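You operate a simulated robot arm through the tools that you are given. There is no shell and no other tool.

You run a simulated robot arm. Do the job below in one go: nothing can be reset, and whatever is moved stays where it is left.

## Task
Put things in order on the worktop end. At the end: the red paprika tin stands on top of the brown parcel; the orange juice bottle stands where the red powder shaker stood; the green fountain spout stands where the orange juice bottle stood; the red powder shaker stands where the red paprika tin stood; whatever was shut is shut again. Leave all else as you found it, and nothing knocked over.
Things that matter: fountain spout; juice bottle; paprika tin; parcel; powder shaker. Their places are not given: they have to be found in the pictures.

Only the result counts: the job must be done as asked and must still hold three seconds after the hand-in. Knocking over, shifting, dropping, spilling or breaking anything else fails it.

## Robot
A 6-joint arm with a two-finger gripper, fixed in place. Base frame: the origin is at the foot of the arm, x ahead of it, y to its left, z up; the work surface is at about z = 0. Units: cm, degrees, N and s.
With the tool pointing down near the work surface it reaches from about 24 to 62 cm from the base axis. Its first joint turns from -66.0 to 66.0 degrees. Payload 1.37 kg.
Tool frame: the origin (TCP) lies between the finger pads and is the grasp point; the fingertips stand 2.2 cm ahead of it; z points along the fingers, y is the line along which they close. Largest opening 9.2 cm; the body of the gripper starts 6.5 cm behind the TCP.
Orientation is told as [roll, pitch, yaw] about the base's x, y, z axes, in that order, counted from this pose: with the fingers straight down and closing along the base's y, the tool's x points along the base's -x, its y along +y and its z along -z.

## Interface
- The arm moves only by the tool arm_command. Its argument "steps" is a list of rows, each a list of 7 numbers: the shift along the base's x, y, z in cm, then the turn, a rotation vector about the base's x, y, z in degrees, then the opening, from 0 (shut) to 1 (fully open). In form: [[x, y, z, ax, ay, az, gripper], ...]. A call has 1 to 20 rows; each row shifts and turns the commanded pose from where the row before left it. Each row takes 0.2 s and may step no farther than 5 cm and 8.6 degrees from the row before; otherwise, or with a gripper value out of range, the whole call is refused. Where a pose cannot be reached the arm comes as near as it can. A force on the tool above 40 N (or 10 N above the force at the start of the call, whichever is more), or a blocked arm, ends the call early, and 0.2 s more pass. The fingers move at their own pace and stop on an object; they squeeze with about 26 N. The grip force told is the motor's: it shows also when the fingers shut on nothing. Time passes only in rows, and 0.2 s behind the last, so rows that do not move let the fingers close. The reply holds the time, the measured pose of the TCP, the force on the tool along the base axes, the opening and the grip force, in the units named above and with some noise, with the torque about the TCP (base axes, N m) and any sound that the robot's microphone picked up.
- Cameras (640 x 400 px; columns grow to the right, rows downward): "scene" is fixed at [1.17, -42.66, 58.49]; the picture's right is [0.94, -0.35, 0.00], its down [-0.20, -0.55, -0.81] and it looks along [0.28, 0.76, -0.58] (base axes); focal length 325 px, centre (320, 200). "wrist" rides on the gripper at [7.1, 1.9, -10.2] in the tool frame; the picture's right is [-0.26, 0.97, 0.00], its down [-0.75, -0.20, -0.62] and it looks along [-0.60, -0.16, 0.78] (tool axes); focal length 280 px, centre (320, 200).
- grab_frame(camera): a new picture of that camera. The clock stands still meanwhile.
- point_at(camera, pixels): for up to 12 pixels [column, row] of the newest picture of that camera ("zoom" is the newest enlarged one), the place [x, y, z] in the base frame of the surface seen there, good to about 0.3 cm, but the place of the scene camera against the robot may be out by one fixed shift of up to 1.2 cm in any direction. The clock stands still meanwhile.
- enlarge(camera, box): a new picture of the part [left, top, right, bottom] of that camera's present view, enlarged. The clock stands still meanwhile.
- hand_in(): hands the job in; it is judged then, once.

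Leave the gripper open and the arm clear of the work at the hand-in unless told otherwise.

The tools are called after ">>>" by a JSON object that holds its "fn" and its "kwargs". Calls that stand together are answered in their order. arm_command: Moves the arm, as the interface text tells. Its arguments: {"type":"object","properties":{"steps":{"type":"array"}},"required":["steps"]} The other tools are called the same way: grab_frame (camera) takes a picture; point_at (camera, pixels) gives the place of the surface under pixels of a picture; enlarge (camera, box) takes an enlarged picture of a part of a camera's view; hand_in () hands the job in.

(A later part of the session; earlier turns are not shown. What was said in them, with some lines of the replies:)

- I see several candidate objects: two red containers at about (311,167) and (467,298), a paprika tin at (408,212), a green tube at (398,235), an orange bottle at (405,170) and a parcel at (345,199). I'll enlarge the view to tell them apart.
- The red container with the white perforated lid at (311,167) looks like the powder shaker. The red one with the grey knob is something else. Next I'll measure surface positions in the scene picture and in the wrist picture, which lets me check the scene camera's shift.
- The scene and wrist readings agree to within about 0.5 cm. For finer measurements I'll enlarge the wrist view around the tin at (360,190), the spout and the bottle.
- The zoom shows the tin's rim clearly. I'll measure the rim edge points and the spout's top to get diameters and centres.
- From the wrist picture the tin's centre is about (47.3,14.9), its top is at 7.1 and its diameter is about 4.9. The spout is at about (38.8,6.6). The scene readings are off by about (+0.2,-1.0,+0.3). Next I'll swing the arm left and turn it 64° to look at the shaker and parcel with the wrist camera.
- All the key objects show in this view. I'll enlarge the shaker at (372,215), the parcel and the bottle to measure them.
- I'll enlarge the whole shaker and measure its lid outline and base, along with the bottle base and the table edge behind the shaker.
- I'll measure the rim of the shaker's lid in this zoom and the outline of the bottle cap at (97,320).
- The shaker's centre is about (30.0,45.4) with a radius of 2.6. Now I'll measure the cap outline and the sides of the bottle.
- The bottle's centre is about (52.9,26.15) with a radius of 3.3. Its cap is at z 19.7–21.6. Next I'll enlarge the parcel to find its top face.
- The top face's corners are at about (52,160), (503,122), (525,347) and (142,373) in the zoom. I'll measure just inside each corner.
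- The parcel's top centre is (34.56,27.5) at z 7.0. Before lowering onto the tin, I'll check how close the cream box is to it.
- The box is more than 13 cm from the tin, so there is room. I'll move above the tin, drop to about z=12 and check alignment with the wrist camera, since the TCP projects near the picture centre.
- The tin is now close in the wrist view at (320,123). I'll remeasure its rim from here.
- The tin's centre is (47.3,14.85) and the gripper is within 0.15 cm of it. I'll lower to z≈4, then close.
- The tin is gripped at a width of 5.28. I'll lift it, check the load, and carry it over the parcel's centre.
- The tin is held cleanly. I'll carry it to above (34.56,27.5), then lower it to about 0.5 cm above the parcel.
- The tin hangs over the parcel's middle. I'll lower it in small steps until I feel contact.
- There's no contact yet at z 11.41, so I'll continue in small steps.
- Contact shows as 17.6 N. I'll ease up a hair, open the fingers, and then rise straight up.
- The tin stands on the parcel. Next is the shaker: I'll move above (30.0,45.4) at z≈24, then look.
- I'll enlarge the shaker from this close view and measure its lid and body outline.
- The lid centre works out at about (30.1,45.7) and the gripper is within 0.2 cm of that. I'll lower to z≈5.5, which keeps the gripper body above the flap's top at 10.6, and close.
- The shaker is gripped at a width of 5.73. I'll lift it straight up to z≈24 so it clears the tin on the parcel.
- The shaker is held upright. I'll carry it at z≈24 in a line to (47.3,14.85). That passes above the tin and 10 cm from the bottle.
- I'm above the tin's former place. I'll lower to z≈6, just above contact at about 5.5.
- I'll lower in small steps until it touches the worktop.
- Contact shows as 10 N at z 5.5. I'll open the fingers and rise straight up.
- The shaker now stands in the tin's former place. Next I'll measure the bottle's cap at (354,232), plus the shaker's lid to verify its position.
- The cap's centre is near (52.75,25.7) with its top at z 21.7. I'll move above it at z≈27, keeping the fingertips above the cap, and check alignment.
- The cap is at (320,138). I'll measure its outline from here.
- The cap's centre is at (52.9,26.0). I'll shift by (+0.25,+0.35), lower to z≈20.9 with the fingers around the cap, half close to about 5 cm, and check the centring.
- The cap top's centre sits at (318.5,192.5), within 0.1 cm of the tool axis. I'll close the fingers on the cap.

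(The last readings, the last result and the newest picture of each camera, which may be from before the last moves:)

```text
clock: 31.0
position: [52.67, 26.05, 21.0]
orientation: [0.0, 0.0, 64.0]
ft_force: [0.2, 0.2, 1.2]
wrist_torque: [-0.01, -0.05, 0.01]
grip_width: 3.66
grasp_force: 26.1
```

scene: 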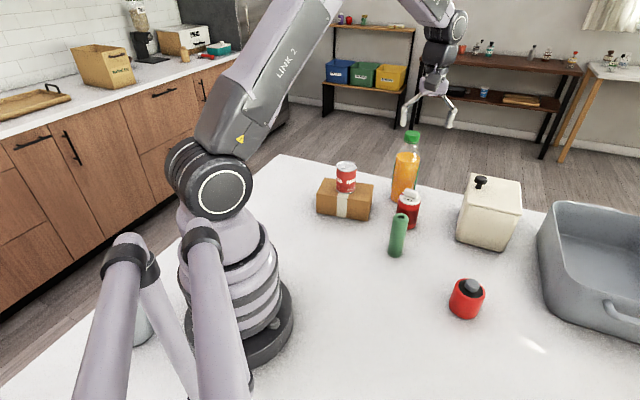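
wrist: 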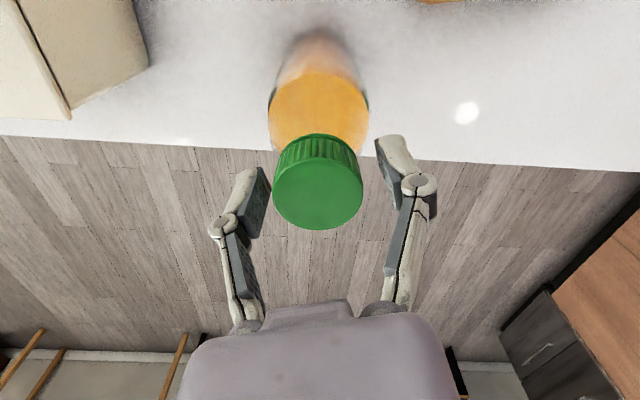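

The fingers grip at a width of 3.66. I'll lift gently by 1.5 cm and check with pictures that the whole bottle comes along.

>>> {"fn": "arm_command", "kwargs": {"steps": [[0, 0, 0.3, 0, 0, 0, 0], [0, 0, 0.5, 0, 0, 0, 0], [0, 0, 0.7, 0, 0, 0, 0], [0, 0, 0, 0, 0, 0, 0]]}}

>>> {"fn": "enlarge", "kwargs": {"camera": "scene", "box": [340, 110, 468, 220]}}

>>> {"fn": "grab_frame", "kwargs": {"camera": "wrist"}}

```text
clock: 32.0
position: [52.83, 26.05, 22.5]
orientation: [0.0, 0.0, 63.9]
ft_force: [0.0, -0.4, -0.3]
wrist_torque: [-0.01, 0.03, 0.0]
grip_width: 3.67
grasp_force: 26.1
```

```text
3.64 times, centred on (404, 165) of scene
```

zoom: 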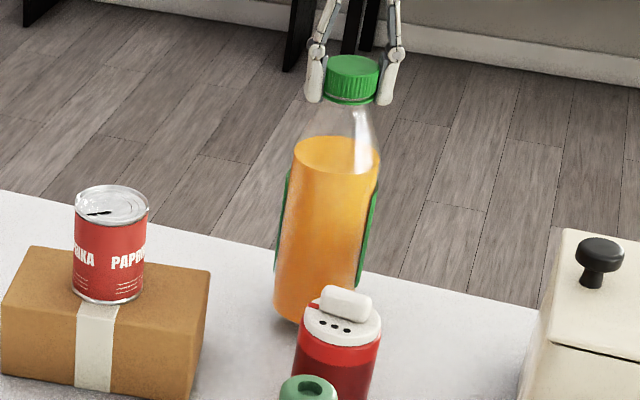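

```text
taken
```

wrist: 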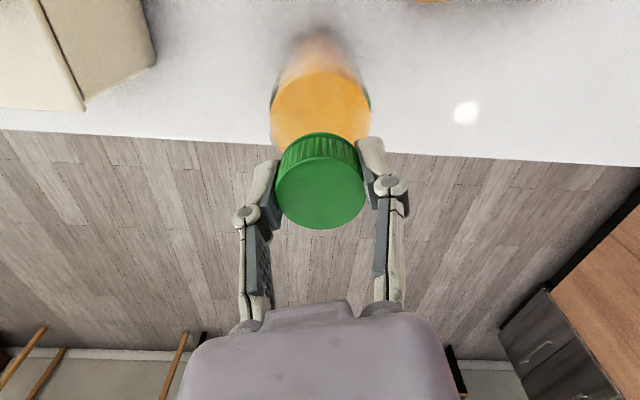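

The cap and juice level both rose about 5 px. I'll check the base as well before going on.

>>> {"fn": "enlarge", "kwargs": {"camera": "scene", "box": [368, 160, 464, 220]}}

```text
6.67 times, centred on (416, 190) of scene
```

zoom: 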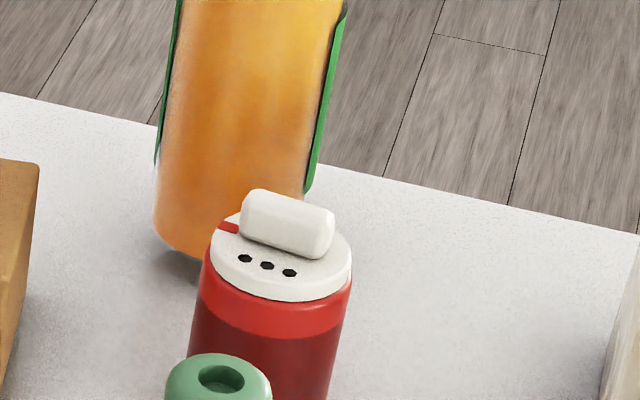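

The base is off the worktop too. I'll raise it a bit more and carry the bottle along an outer arc past the parcel towards (30.1,45.7).

>>> {"fn": "arm_command", "kwargs": {"steps": [[0, 0, 0.8, 0, 0, 0, 0], [0, 0, 0.8, 0, 0, 0, 0], [-0.8, 0.95, 0, 0, 0, 0, 0], [-1.6, 1.8, 0, 0, 0, 0, 0], [-1.9, 2.2, 0, 0, 0, 0, 0], [-1.9, 2.2, 0, 0, 0, 0, 0], [-1.9, 2.2, 0, 0, 0, 0, 0], [-1.3, 1.6, 0, 0, 0, 0, 0], [-2.2, 1.45, 0, 0, 0, 0, 0], [-2.5, 1.6, 0, 0, 0, 0, 0], [-2.5, 1.6, 0, 0, 0, 0, 0], [-2.5, 1.6, 0, 0, 0, 0, 0], [-2.0, 1.35, 0, 0, 0, 0, 0], [-1.2, 0.8, 0, 0, 0, 0, 0], [-0.45, 0.3, 0, 0, 0, 0, 0], [0, 0, 0, 0, 0, 0, 0], [0, 0, 0, 0, 0, 0, 0]]}}

>>> {"fn": "grab_frame", "kwargs": {"camera": "scene"}}

>>> {"fn": "grab_frame", "kwargs": {"camera": "wrist"}}

```text
clock: 35.6
position: [29.97, 45.68, 23.95]
orientation: [0.0, 0.0, 64.0]
ft_force: [-1.0, 0.7, -1.2]
wrist_torque: [-0.01, 0.01, 0.0]
grip_width: 3.68
grasp_force: 25.7
```

```text
taken
```

scene: 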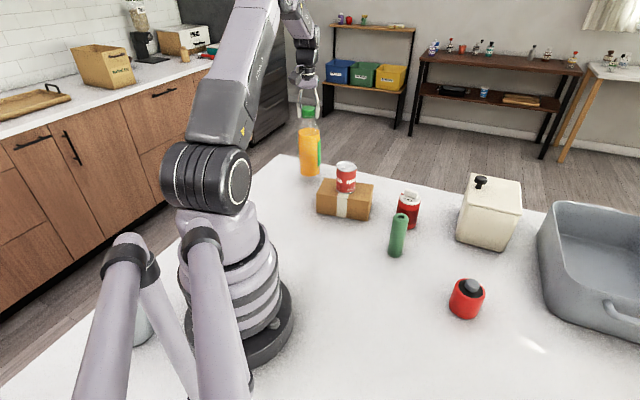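

```text
taken
```

wrist: 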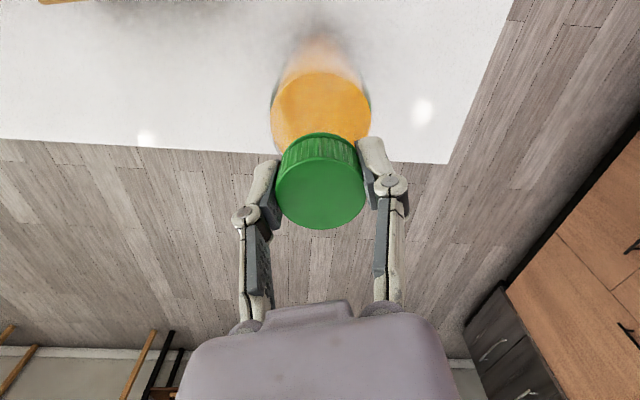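

The bottle hangs above the shaker's old spot at TCP (29.97,45.68). I'll lower it to just above the worktop.

>>> {"fn": "arm_command", "kwargs": {"steps": [[0, 0, -1.2, 0, 0, 0, 0], [0, 0, -1.0, 0, 0, 0, 0], [0, 0, -0.4, 0, 0, 0, 0], [0, 0, 0, 0, 0, 0, 0]]}}

```text
clock: 36.6
position: [30.12, 45.66, 21.61]
orientation: [-0.1, 0.1, 64.1]
ft_force: [0.0, 0.3, -0.3]
wrist_torque: [0.01, -0.02, -0.03]
grip_width: 3.67
grasp_force: 26.1
```

>>> {"fn": "arm_command", "kwargs": {"steps": [[0, 0, -0.25, 0, 0, 0, 0], [0, 0, -0.15, 0, 0, 0, 0], [0, 0, 0, 0, 0, 0, 0]]}}

```text
clock: 37.4
position: [30.07, 45.69, 21.04]
orientation: [0.0, 0.0, 64.0]
ft_force: [0.3, 0.6, -0.3]
wrist_torque: [0.01, 0.02, 0.0]
grip_width: 3.66
grasp_force: 25.9
```

There's no contact yet at z 21.04, so I'll continue in finer steps.

>>> {"fn": "arm_command", "kwargs": {"steps": [[0, 0, -0.1, 0, 0, 0, 0], [0, 0, 0, 0, 0, 0, 0]]}}

```text
clock: 38.0
position: [30.07, 45.73, 20.91]
orientation: [0.0, 0.0, 64.0]
ft_force: [0.3, -0.3, -0.8]
wrist_torque: [-0.01, -0.02, 0.02]
grip_width: 3.7
grasp_force: 26.3
```

>>> {"fn": "arm_command", "kwargs": {"steps": [[0, 0, -0.08, 0, 0, 0, 0], [0, 0, 0, 0, 0, 0, 0]]}}

```text
clock: 38.6
position: [30.15, 45.71, 20.93]
orientation: [0.1, 0.0, 63.9]
ft_force: [-0.3, -1.0, 1.2]
wrist_torque: [0.01, -0.01, -0.01]
grip_width: 3.67
grasp_force: 26.2
```

>>> {"fn": "arm_command", "kwargs": {"steps": [[0, 0, -0.06, 0, 0, 0, 0], [0, 0, 0, 0, 0, 0, 0]]}}

```text
clock: 39.2
position: [30.14, 45.68, 20.88]
orientation: [0.0, -0.1, 64.0]
ft_force: [0.3, -1.6, 10.7]
wrist_torque: [-0.17, 0.05, -0.04]
grip_width: 3.68
grasp_force: 26.7
```

Contact shows as 10.7 N. I'll release, open to about 6.5 cm, and rise straight up clear of the cap.

>>> {"fn": "arm_command", "kwargs": {"steps": [[0, 0, 0.03, 0, 0, 0, 0], [0, 0, 0, 0, 0, 0, 0.7], [0, 0, 0, 0, 0, 0, 0.7], [0, 0, 0, 0, 0, 0, 0.7], [0, 0, 0, 0, 0, 0, 0.7], [0, 0, 1.5, 0, 0, 0, 0.7], [0, 0, 2.5, 0, 0, 0, 0.7], [0, 0, 3, 0, 0, 0, 0.7], [0, 0, 2, 0, 0, 0, 0.7]]}}

>>> {"fn": "grab_frame", "kwargs": {"camera": "scene"}}

>>> {"fn": "grab_frame", "kwargs": {"camera": "wrist"}}

```text
clock: 41.2
position: [30.02, 45.81, 29.83]
orientation: [0.0, 0.0, 64.0]
ft_force: [-0.7, -0.1, 0.2]
wrist_torque: [-0.02, -0.01, -0.04]
grip_width: 6.44
grasp_force: 0.1
```

```text
taken
```

scene: 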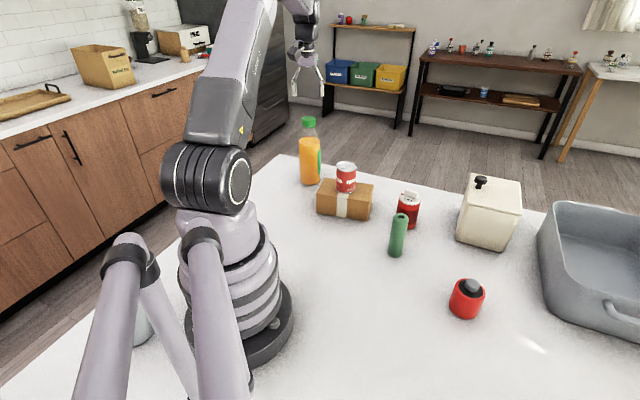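

```text
taken
```

wrist: 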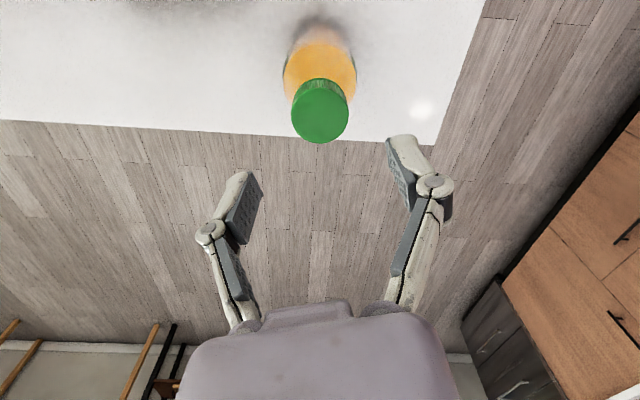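

The bottle stands at the shaker's old place. Next is the spout at about (38.8,6.6). I'll cross at z≈30, then drop to about 20 and look.

>>> {"fn": "arm_command", "kwargs": {"steps": [[0.978, -4.356, 0, 0, 0, 0, 0.7], [0.978, -4.356, 0, 0, 0, 0, 0.7], [0.978, -4.356, 0, 0, 0, 0, 0.7], [0.978, -4.356, 0, 0, 0, 0, 0.7], [0.978, -4.356, 0, 0, 0, 0, 0.7], [0.978, -4.356, 0, 0, 0, 0, 0.7], [0.978, -4.356, 0, 0, 0, 0, 0.7], [0.978, -4.356, 0, 0, 0, 0, 0.7], [0.978, -4.356, 0, 0, 0, 0, 0.7], [0, 0, -4, 0, 0, 0, 0.7], [0, 0, -4, 0, 0, 0, 0.7], [0, 0, -4, 0, 0, 0, 0.7], [0, 0, 0, 0, 0, 0, 0.7]]}}

>>> {"fn": "grab_frame", "kwargs": {"camera": "wrist"}}

```text
clock: 44.0
position: [38.81, 6.53, 17.68]
orientation: [0.0, 0.1, 64.0]
ft_force: [0.2, -0.1, 0.0]
wrist_torque: [-0.02, 0.01, -0.01]
grip_width: 6.44
grasp_force: 0.1
```

```text
taken
```

wrist: 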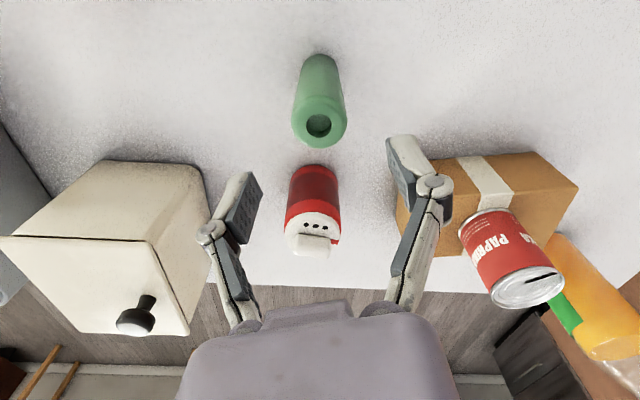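

The spout is at (319,120) in the wrist picture. I'll enlarge it, check that it's a plain standing tube, and measure its top.

>>> {"fn": "enlarge", "kwargs": {"camera": "wrist", "box": [239, 40, 399, 140]}}

>>> {"fn": "point_at", "kwargs": {"camera": "wrist", "pixels": [[294, 120], [345, 118], [319, 100], [319, 146], [304, 75], [338, 75], [321, 56], [319, 80], [300, 112], [340, 112], [319, 140]]}}

```text
4.00 times, centred on (319, 90) of wrist
```

zoom: 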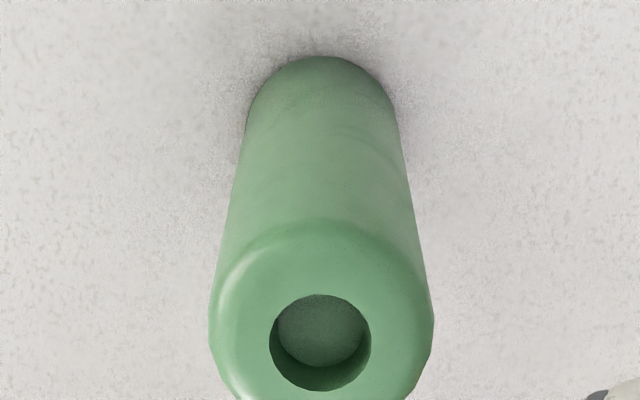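

```text
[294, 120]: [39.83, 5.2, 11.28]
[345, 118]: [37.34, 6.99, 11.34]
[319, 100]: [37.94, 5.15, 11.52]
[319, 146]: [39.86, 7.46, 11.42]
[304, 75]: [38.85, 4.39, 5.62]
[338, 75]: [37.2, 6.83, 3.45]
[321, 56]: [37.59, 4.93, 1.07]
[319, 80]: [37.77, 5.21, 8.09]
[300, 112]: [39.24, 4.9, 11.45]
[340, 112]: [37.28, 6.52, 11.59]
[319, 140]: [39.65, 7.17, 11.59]
```

The hole's centre at (319,126) lies on the tool axis to within 0.1 cm. I'll lower to z≈7, keeping the gripper body above the tube's top, and close.

>>> {"fn": "arm_command", "kwargs": {"steps": [[-0.05, -0.08, -3, 0, 0, 0, 0.7], [0, 0, -3, 0, 0, 0, 0.7], [0, 0, -3, 0, 0, 0, 0.7], [0, 0, -1.7, 0, 0, 0, 0.7], [0, 0, 0, 0, 0, 0, 0.5], [0, 0, 0, 0, 0, 0, 0], [0, 0, 0, 0, 0, 0, 0], [0, 0, 0, 0, 0, 0, 0], [0, 0, 0, 0, 0, 0, 0]]}}

>>> {"fn": "grab_frame", "kwargs": {"camera": "wrist"}}

```text
clock: 46.0
position: [38.92, 6.32, 7.09]
orientation: [0.0, 0.0, 64.0]
ft_force: [0.2, -0.1, 0.1]
wrist_torque: [-0.03, 0.02, 0.0]
grip_width: 3.42
grasp_force: 25.9
```

```text
taken
```

wrist: 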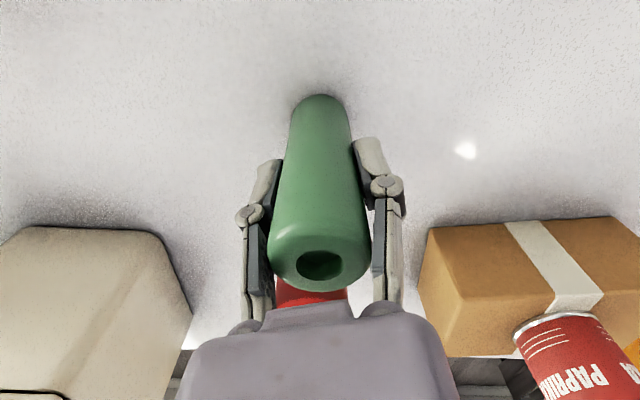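

The tube is gripped at a width of 3.42. I'll lift it to z≈22, so its base clears the shaker's top at 10.9.

>>> {"fn": "arm_command", "kwargs": {"steps": [[0, 0, 1, 0, 0, 0, 0], [0, 0, 2.5, 0, 0, 0, 0], [0, 0, 4, 0, 0, 0, 0], [0, 0, 4, 0, 0, 0, 0], [0, 0, 3.5, 0, 0, 0, 0], [0, 0, 0, 0, 0, 0, 0]]}}

>>> {"fn": "grab_frame", "kwargs": {"camera": "scene"}}

>>> {"fn": "grab_frame", "kwargs": {"camera": "wrist"}}

```text
clock: 47.4
position: [38.9, 6.3, 22.11]
orientation: [0.0, 0.1, 64.0]
ft_force: [0.0, 0.4, -0.8]
wrist_torque: [0.01, 0.02, 0.0]
grip_width: 3.45
grasp_force: 25.9
```

```text
taken
```

scene: 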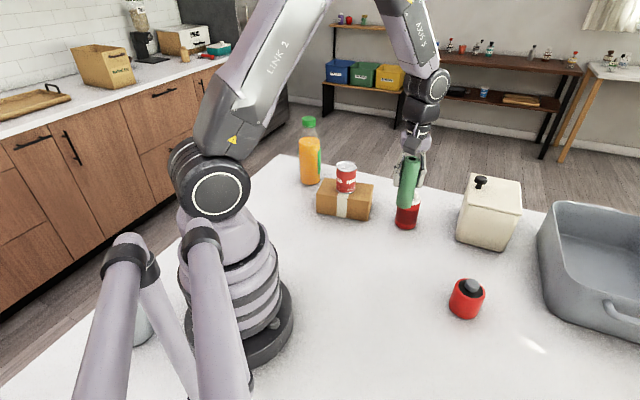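

```text
taken
```

wrist: 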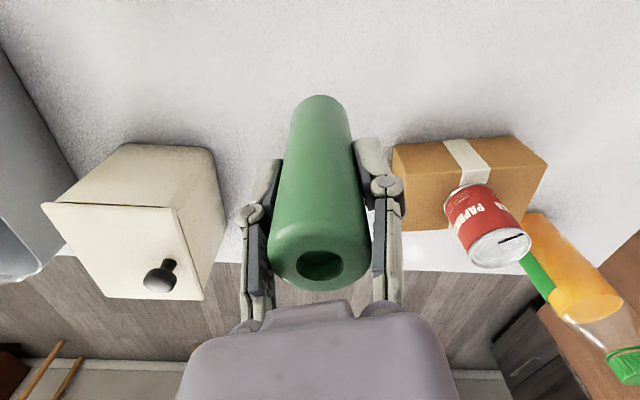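

The tube is held upright. I'll carry it around the left of the shaker via (42.5,20.5) to the bottle's former place at (52.87,26.05), then start lowering.

>>> {"fn": "arm_command", "kwargs": {"steps": [[0.91, 3.54, 0, 0, 0, 0, 0], [0.91, 3.54, 0, 0, 0, 0, 0], [0.91, 3.54, 0, 0, 0, 0, 0], [0.91, 3.54, 0, 0, 0, 0, 0], [2.6, 1.39, 0, 0, 0, 0, 0], [2.6, 1.39, 0, 0, 0, 0, 0], [2.6, 1.39, 0, 0, 0, 0, 0], [2.55, 1.39, 0, 0, 0, 0, 0], [0, 0, -3, 0, 0, 0, 0], [0, 0, -3, 0, 0, 0, 0], [0, 0, 0, 0, 0, 0, 0]]}}

>>> {"fn": "grab_frame", "kwargs": {"camera": "scene"}}

>>> {"fn": "grab_frame", "kwargs": {"camera": "wrist"}}

```text
clock: 49.8
position: [52.84, 26.08, 16.09]
orientation: [0.0, 0.0, 64.0]
ft_force: [-0.6, 0.5, -0.2]
wrist_torque: [-0.03, -0.02, 0.02]
grip_width: 3.4
grasp_force: 26.0
```

```text
taken
```

scene: 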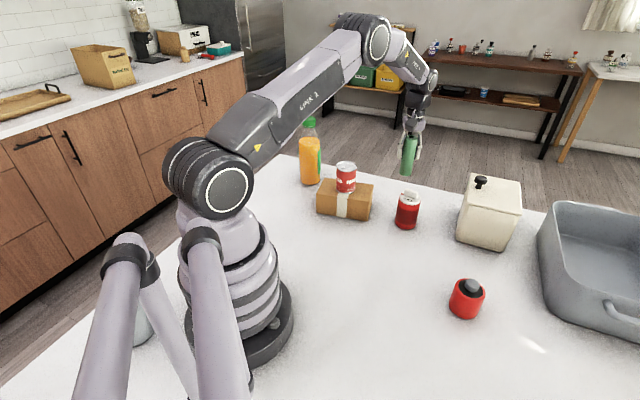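

```text
taken
```

wrist: 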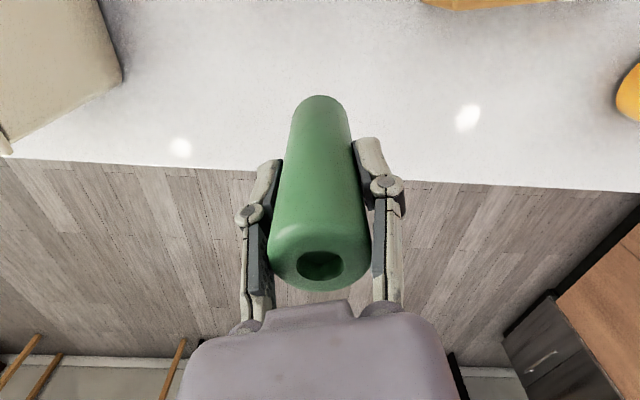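

The tube is over the bottle's former place at TCP (52.84,26.08). I'll lower it to about 0.5 cm above the worktop.

>>> {"fn": "arm_command", "kwargs": {"steps": [[0, 0, -3, 0, 0, 0, 0], [0, 0, -3, 0, 0, 0, 0], [0, 0, -2, 0, 0, 0, 0], [0, 0, -0.5, 0, 0, 0, 0], [0, 0, 0, 0, 0, 0, 0]]}}

```text
clock: 51.0
position: [52.85, 26.16, 7.59]
orientation: [0.0, 0.0, 64.0]
ft_force: [-0.3, 0.6, -0.4]
wrist_torque: [0.01, -0.01, -0.02]
grip_width: 3.43
grasp_force: 26.6
```

>>> {"fn": "arm_command", "kwargs": {"steps": [[0, 0, -0.25, 0, 0, 0, 0], [0, 0, -0.12, 0, 0, 0, 0], [0, 0, 0, 0, 0, 0, 0]]}}

```text
clock: 51.8
position: [52.87, 26.07, 7.33]
orientation: [0.0, -0.1, 63.9]
ft_force: [0.6, 0.9, 0.2]
wrist_torque: [0.03, -0.02, 0.0]
grip_width: 3.39
grasp_force: 25.8
```

There's no contact yet at z 7.33, so I'll take further fine steps.

>>> {"fn": "arm_command", "kwargs": {"steps": [[0, 0, -0.12, 0, 0, 0, 0], [0, 0, 0, 0, 0, 0, 0]]}}

```text
clock: 52.4
position: [52.75, 26.05, 7.12]
orientation: [0.0, 0.0, 64.0]
ft_force: [0.3, 0.0, -0.1]
wrist_torque: [0.01, -0.02, -0.01]
grip_width: 3.45
grasp_force: 25.9
```

>>> {"fn": "arm_command", "kwargs": {"steps": [[0, 0, -0.07, 0, 0, 0, 0], [0, 0, 0, 0, 0, 0, 0]]}}

```text
clock: 53.0
position: [52.86, 26.15, 7.06]
orientation: [0.0, 0.0, 64.0]
ft_force: [0.4, 0.3, -0.9]
wrist_torque: [0.02, -0.01, -0.03]
grip_width: 3.45
grasp_force: 26.2
```

>>> {"fn": "arm_command", "kwargs": {"steps": [[0, 0, -0.06, 0, 0, 0, 0], [0, 0, 0, 0, 0, 0, 0]]}}

```text
clock: 53.6
position: [52.84, 26.15, 7.2]
orientation: [-0.1, 0.0, 63.9]
ft_force: [-0.2, 0.2, 1.7]
wrist_torque: [0.0, 0.04, -0.01]
grip_width: 3.41
grasp_force: 26.2
```

>>> {"fn": "arm_command", "kwargs": {"steps": [[0, 0, -0.05, 0, 0, 0, 0], [0, 0, 0, 0, 0, 0, 0]]}}

```text
clock: 54.2
position: [52.88, 26.17, 7.07]
orientation: [0.0, 0.1, 64.1]
ft_force: [-3.9, -2.8, 12.2]
wrist_torque: [-0.17, 0.19, 0.02]
grip_width: 3.44
grasp_force: 25.8
```

Contact shows as 12 N. I'll ease up slightly, open the fingers to about 6.5 cm, and rise straight up.

>>> {"fn": "arm_command", "kwargs": {"steps": [[0, 0, 0.04, 0, 0, 0, 0], [0, 0, 0, 0, 0, 0, 0.7], [0, 0, 0, 0, 0, 0, 0.7], [0, 0, 0, 0, 0, 0, 0.7], [0, 0, 0, 0, 0, 0, 0.7], [0, 0, 2, 0, 0, 0, 0.7], [0, 0, 3, 0, 0, 0, 0.7], [0, 0, 4, 0, 0, 0, 0.7], [0, 0, 4, 0, 0, 0, 0.7], [0, 0, 4, 0, 0, 0, 0.7], [0, 0, 2, 0, 0, 0, 0.7]]}}

>>> {"fn": "grab_frame", "kwargs": {"camera": "wrist"}}

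>>> {"fn": "grab_frame", "kwargs": {"camera": "scene"}}

```text
clock: 56.6
position: [52.88, 26.0, 26.03]
orientation: [0.1, 0.2, 64.0]
ft_force: [0.3, 1.0, -0.6]
wrist_torque: [0.0, -0.03, -0.01]
grip_width: 6.45
grasp_force: 0.1
```

```text
taken
```

wrist: 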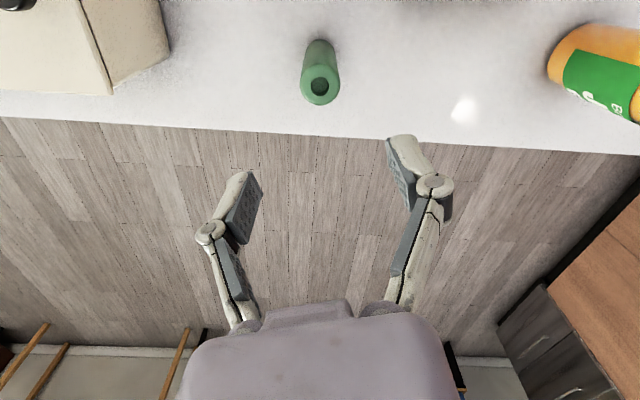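

```text
taken
```

scene: 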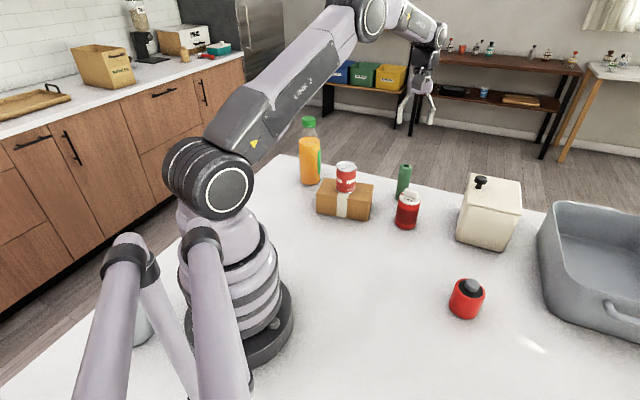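

All four objects stand in place. I'll retreat towards the starting pose at height with the gripper open and yaw turned back, then take a final look.

>>> {"fn": "arm_command", "kwargs": {"steps": [[-2.8, -1.53, 0, 0, 0, -8, 1], [-2.8, -1.53, 0, 0, 0, -8, 1], [-2.8, -1.53, 0, 0, 0, -8, 1], [-2.8, -1.53, 0, 0, 0, -8, 1], [-2.8, -1.53, 0, 0, 0, -8, 1], [-2.8, -1.53, 0, 0, 0, -8, 1], [-2.8, -1.53, 0, 0, 0, -8, 1], [-2.8, -1.53, 0, 0, 0, -8, 1], [0, 0, 0, 0, 0, 0, 1]]}}

>>> {"fn": "grab_frame", "kwargs": {"camera": "scene"}}

>>> {"fn": "grab_frame", "kwargs": {"camera": "wrist"}}

>>> {"fn": "enlarge", "kwargs": {"camera": "scene", "box": [280, 110, 456, 240]}}

```text
clock: 58.6
position: [30.29, 13.78, 25.94]
orientation: [-0.1, -0.1, -0.2]
ft_force: [-0.2, 0.9, 0.0]
wrist_torque: [-0.01, -0.02, 0.0]
grip_width: 9.2
grasp_force: 0.0
```

```text
taken
```

scene: 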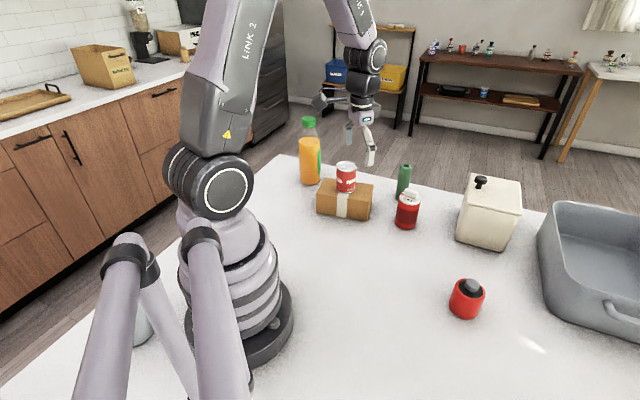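

```text
taken
```

wrist: 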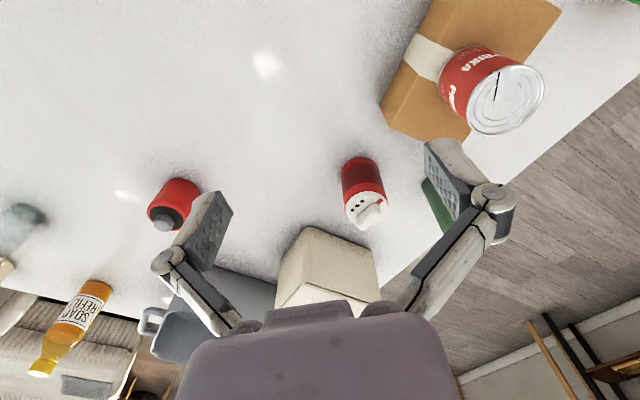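

```text
3.08 times, centred on (368, 175) of scene
```

zoom: 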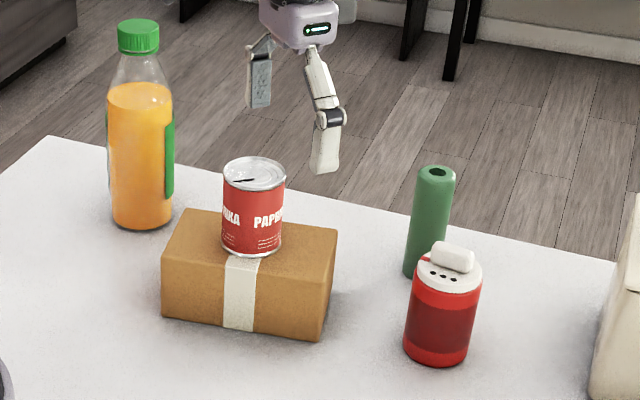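

Everything is upright. The tin is on the parcel, the bottle is at the shaker's old place, the shaker at the tin's and the spout at the bottle's. The other items look untouched, the cream box is still shut, and the arm is clear with the gripper open. Handing in.

>>> {"fn": "hand_in", "kwargs": {}}

```text
The job is handed in.
```

I moved all four items as asked and handed the job in. I haven't seen a verdict, only that the hand-in was accepted.

| Item | Now stands | Position of its centre (x, y, cm) |
|---|---|---|
| Paprika tin | on top of the parcel, near the middle | (34.5, 27.6) |
| Powder shaker | where the tin stood | (47.4, 14.8) |
| Juice bottle | where the shaker stood | (30.1, 45.7) |
| Fountain spout | where the bottle stood | (52.9, 26.1) |

In the last pictures everything was upright and the parcel and other items looked unmoved. I opened nothing, so the cream box is still shut. The arm is back near its starting pose with the gripper open.

There were two red containers. I took the one with the white perforated lid as the powder shaker and left the one with the grey knob alone. The green tube was the only thing I saw that fitted "green fountain spout".
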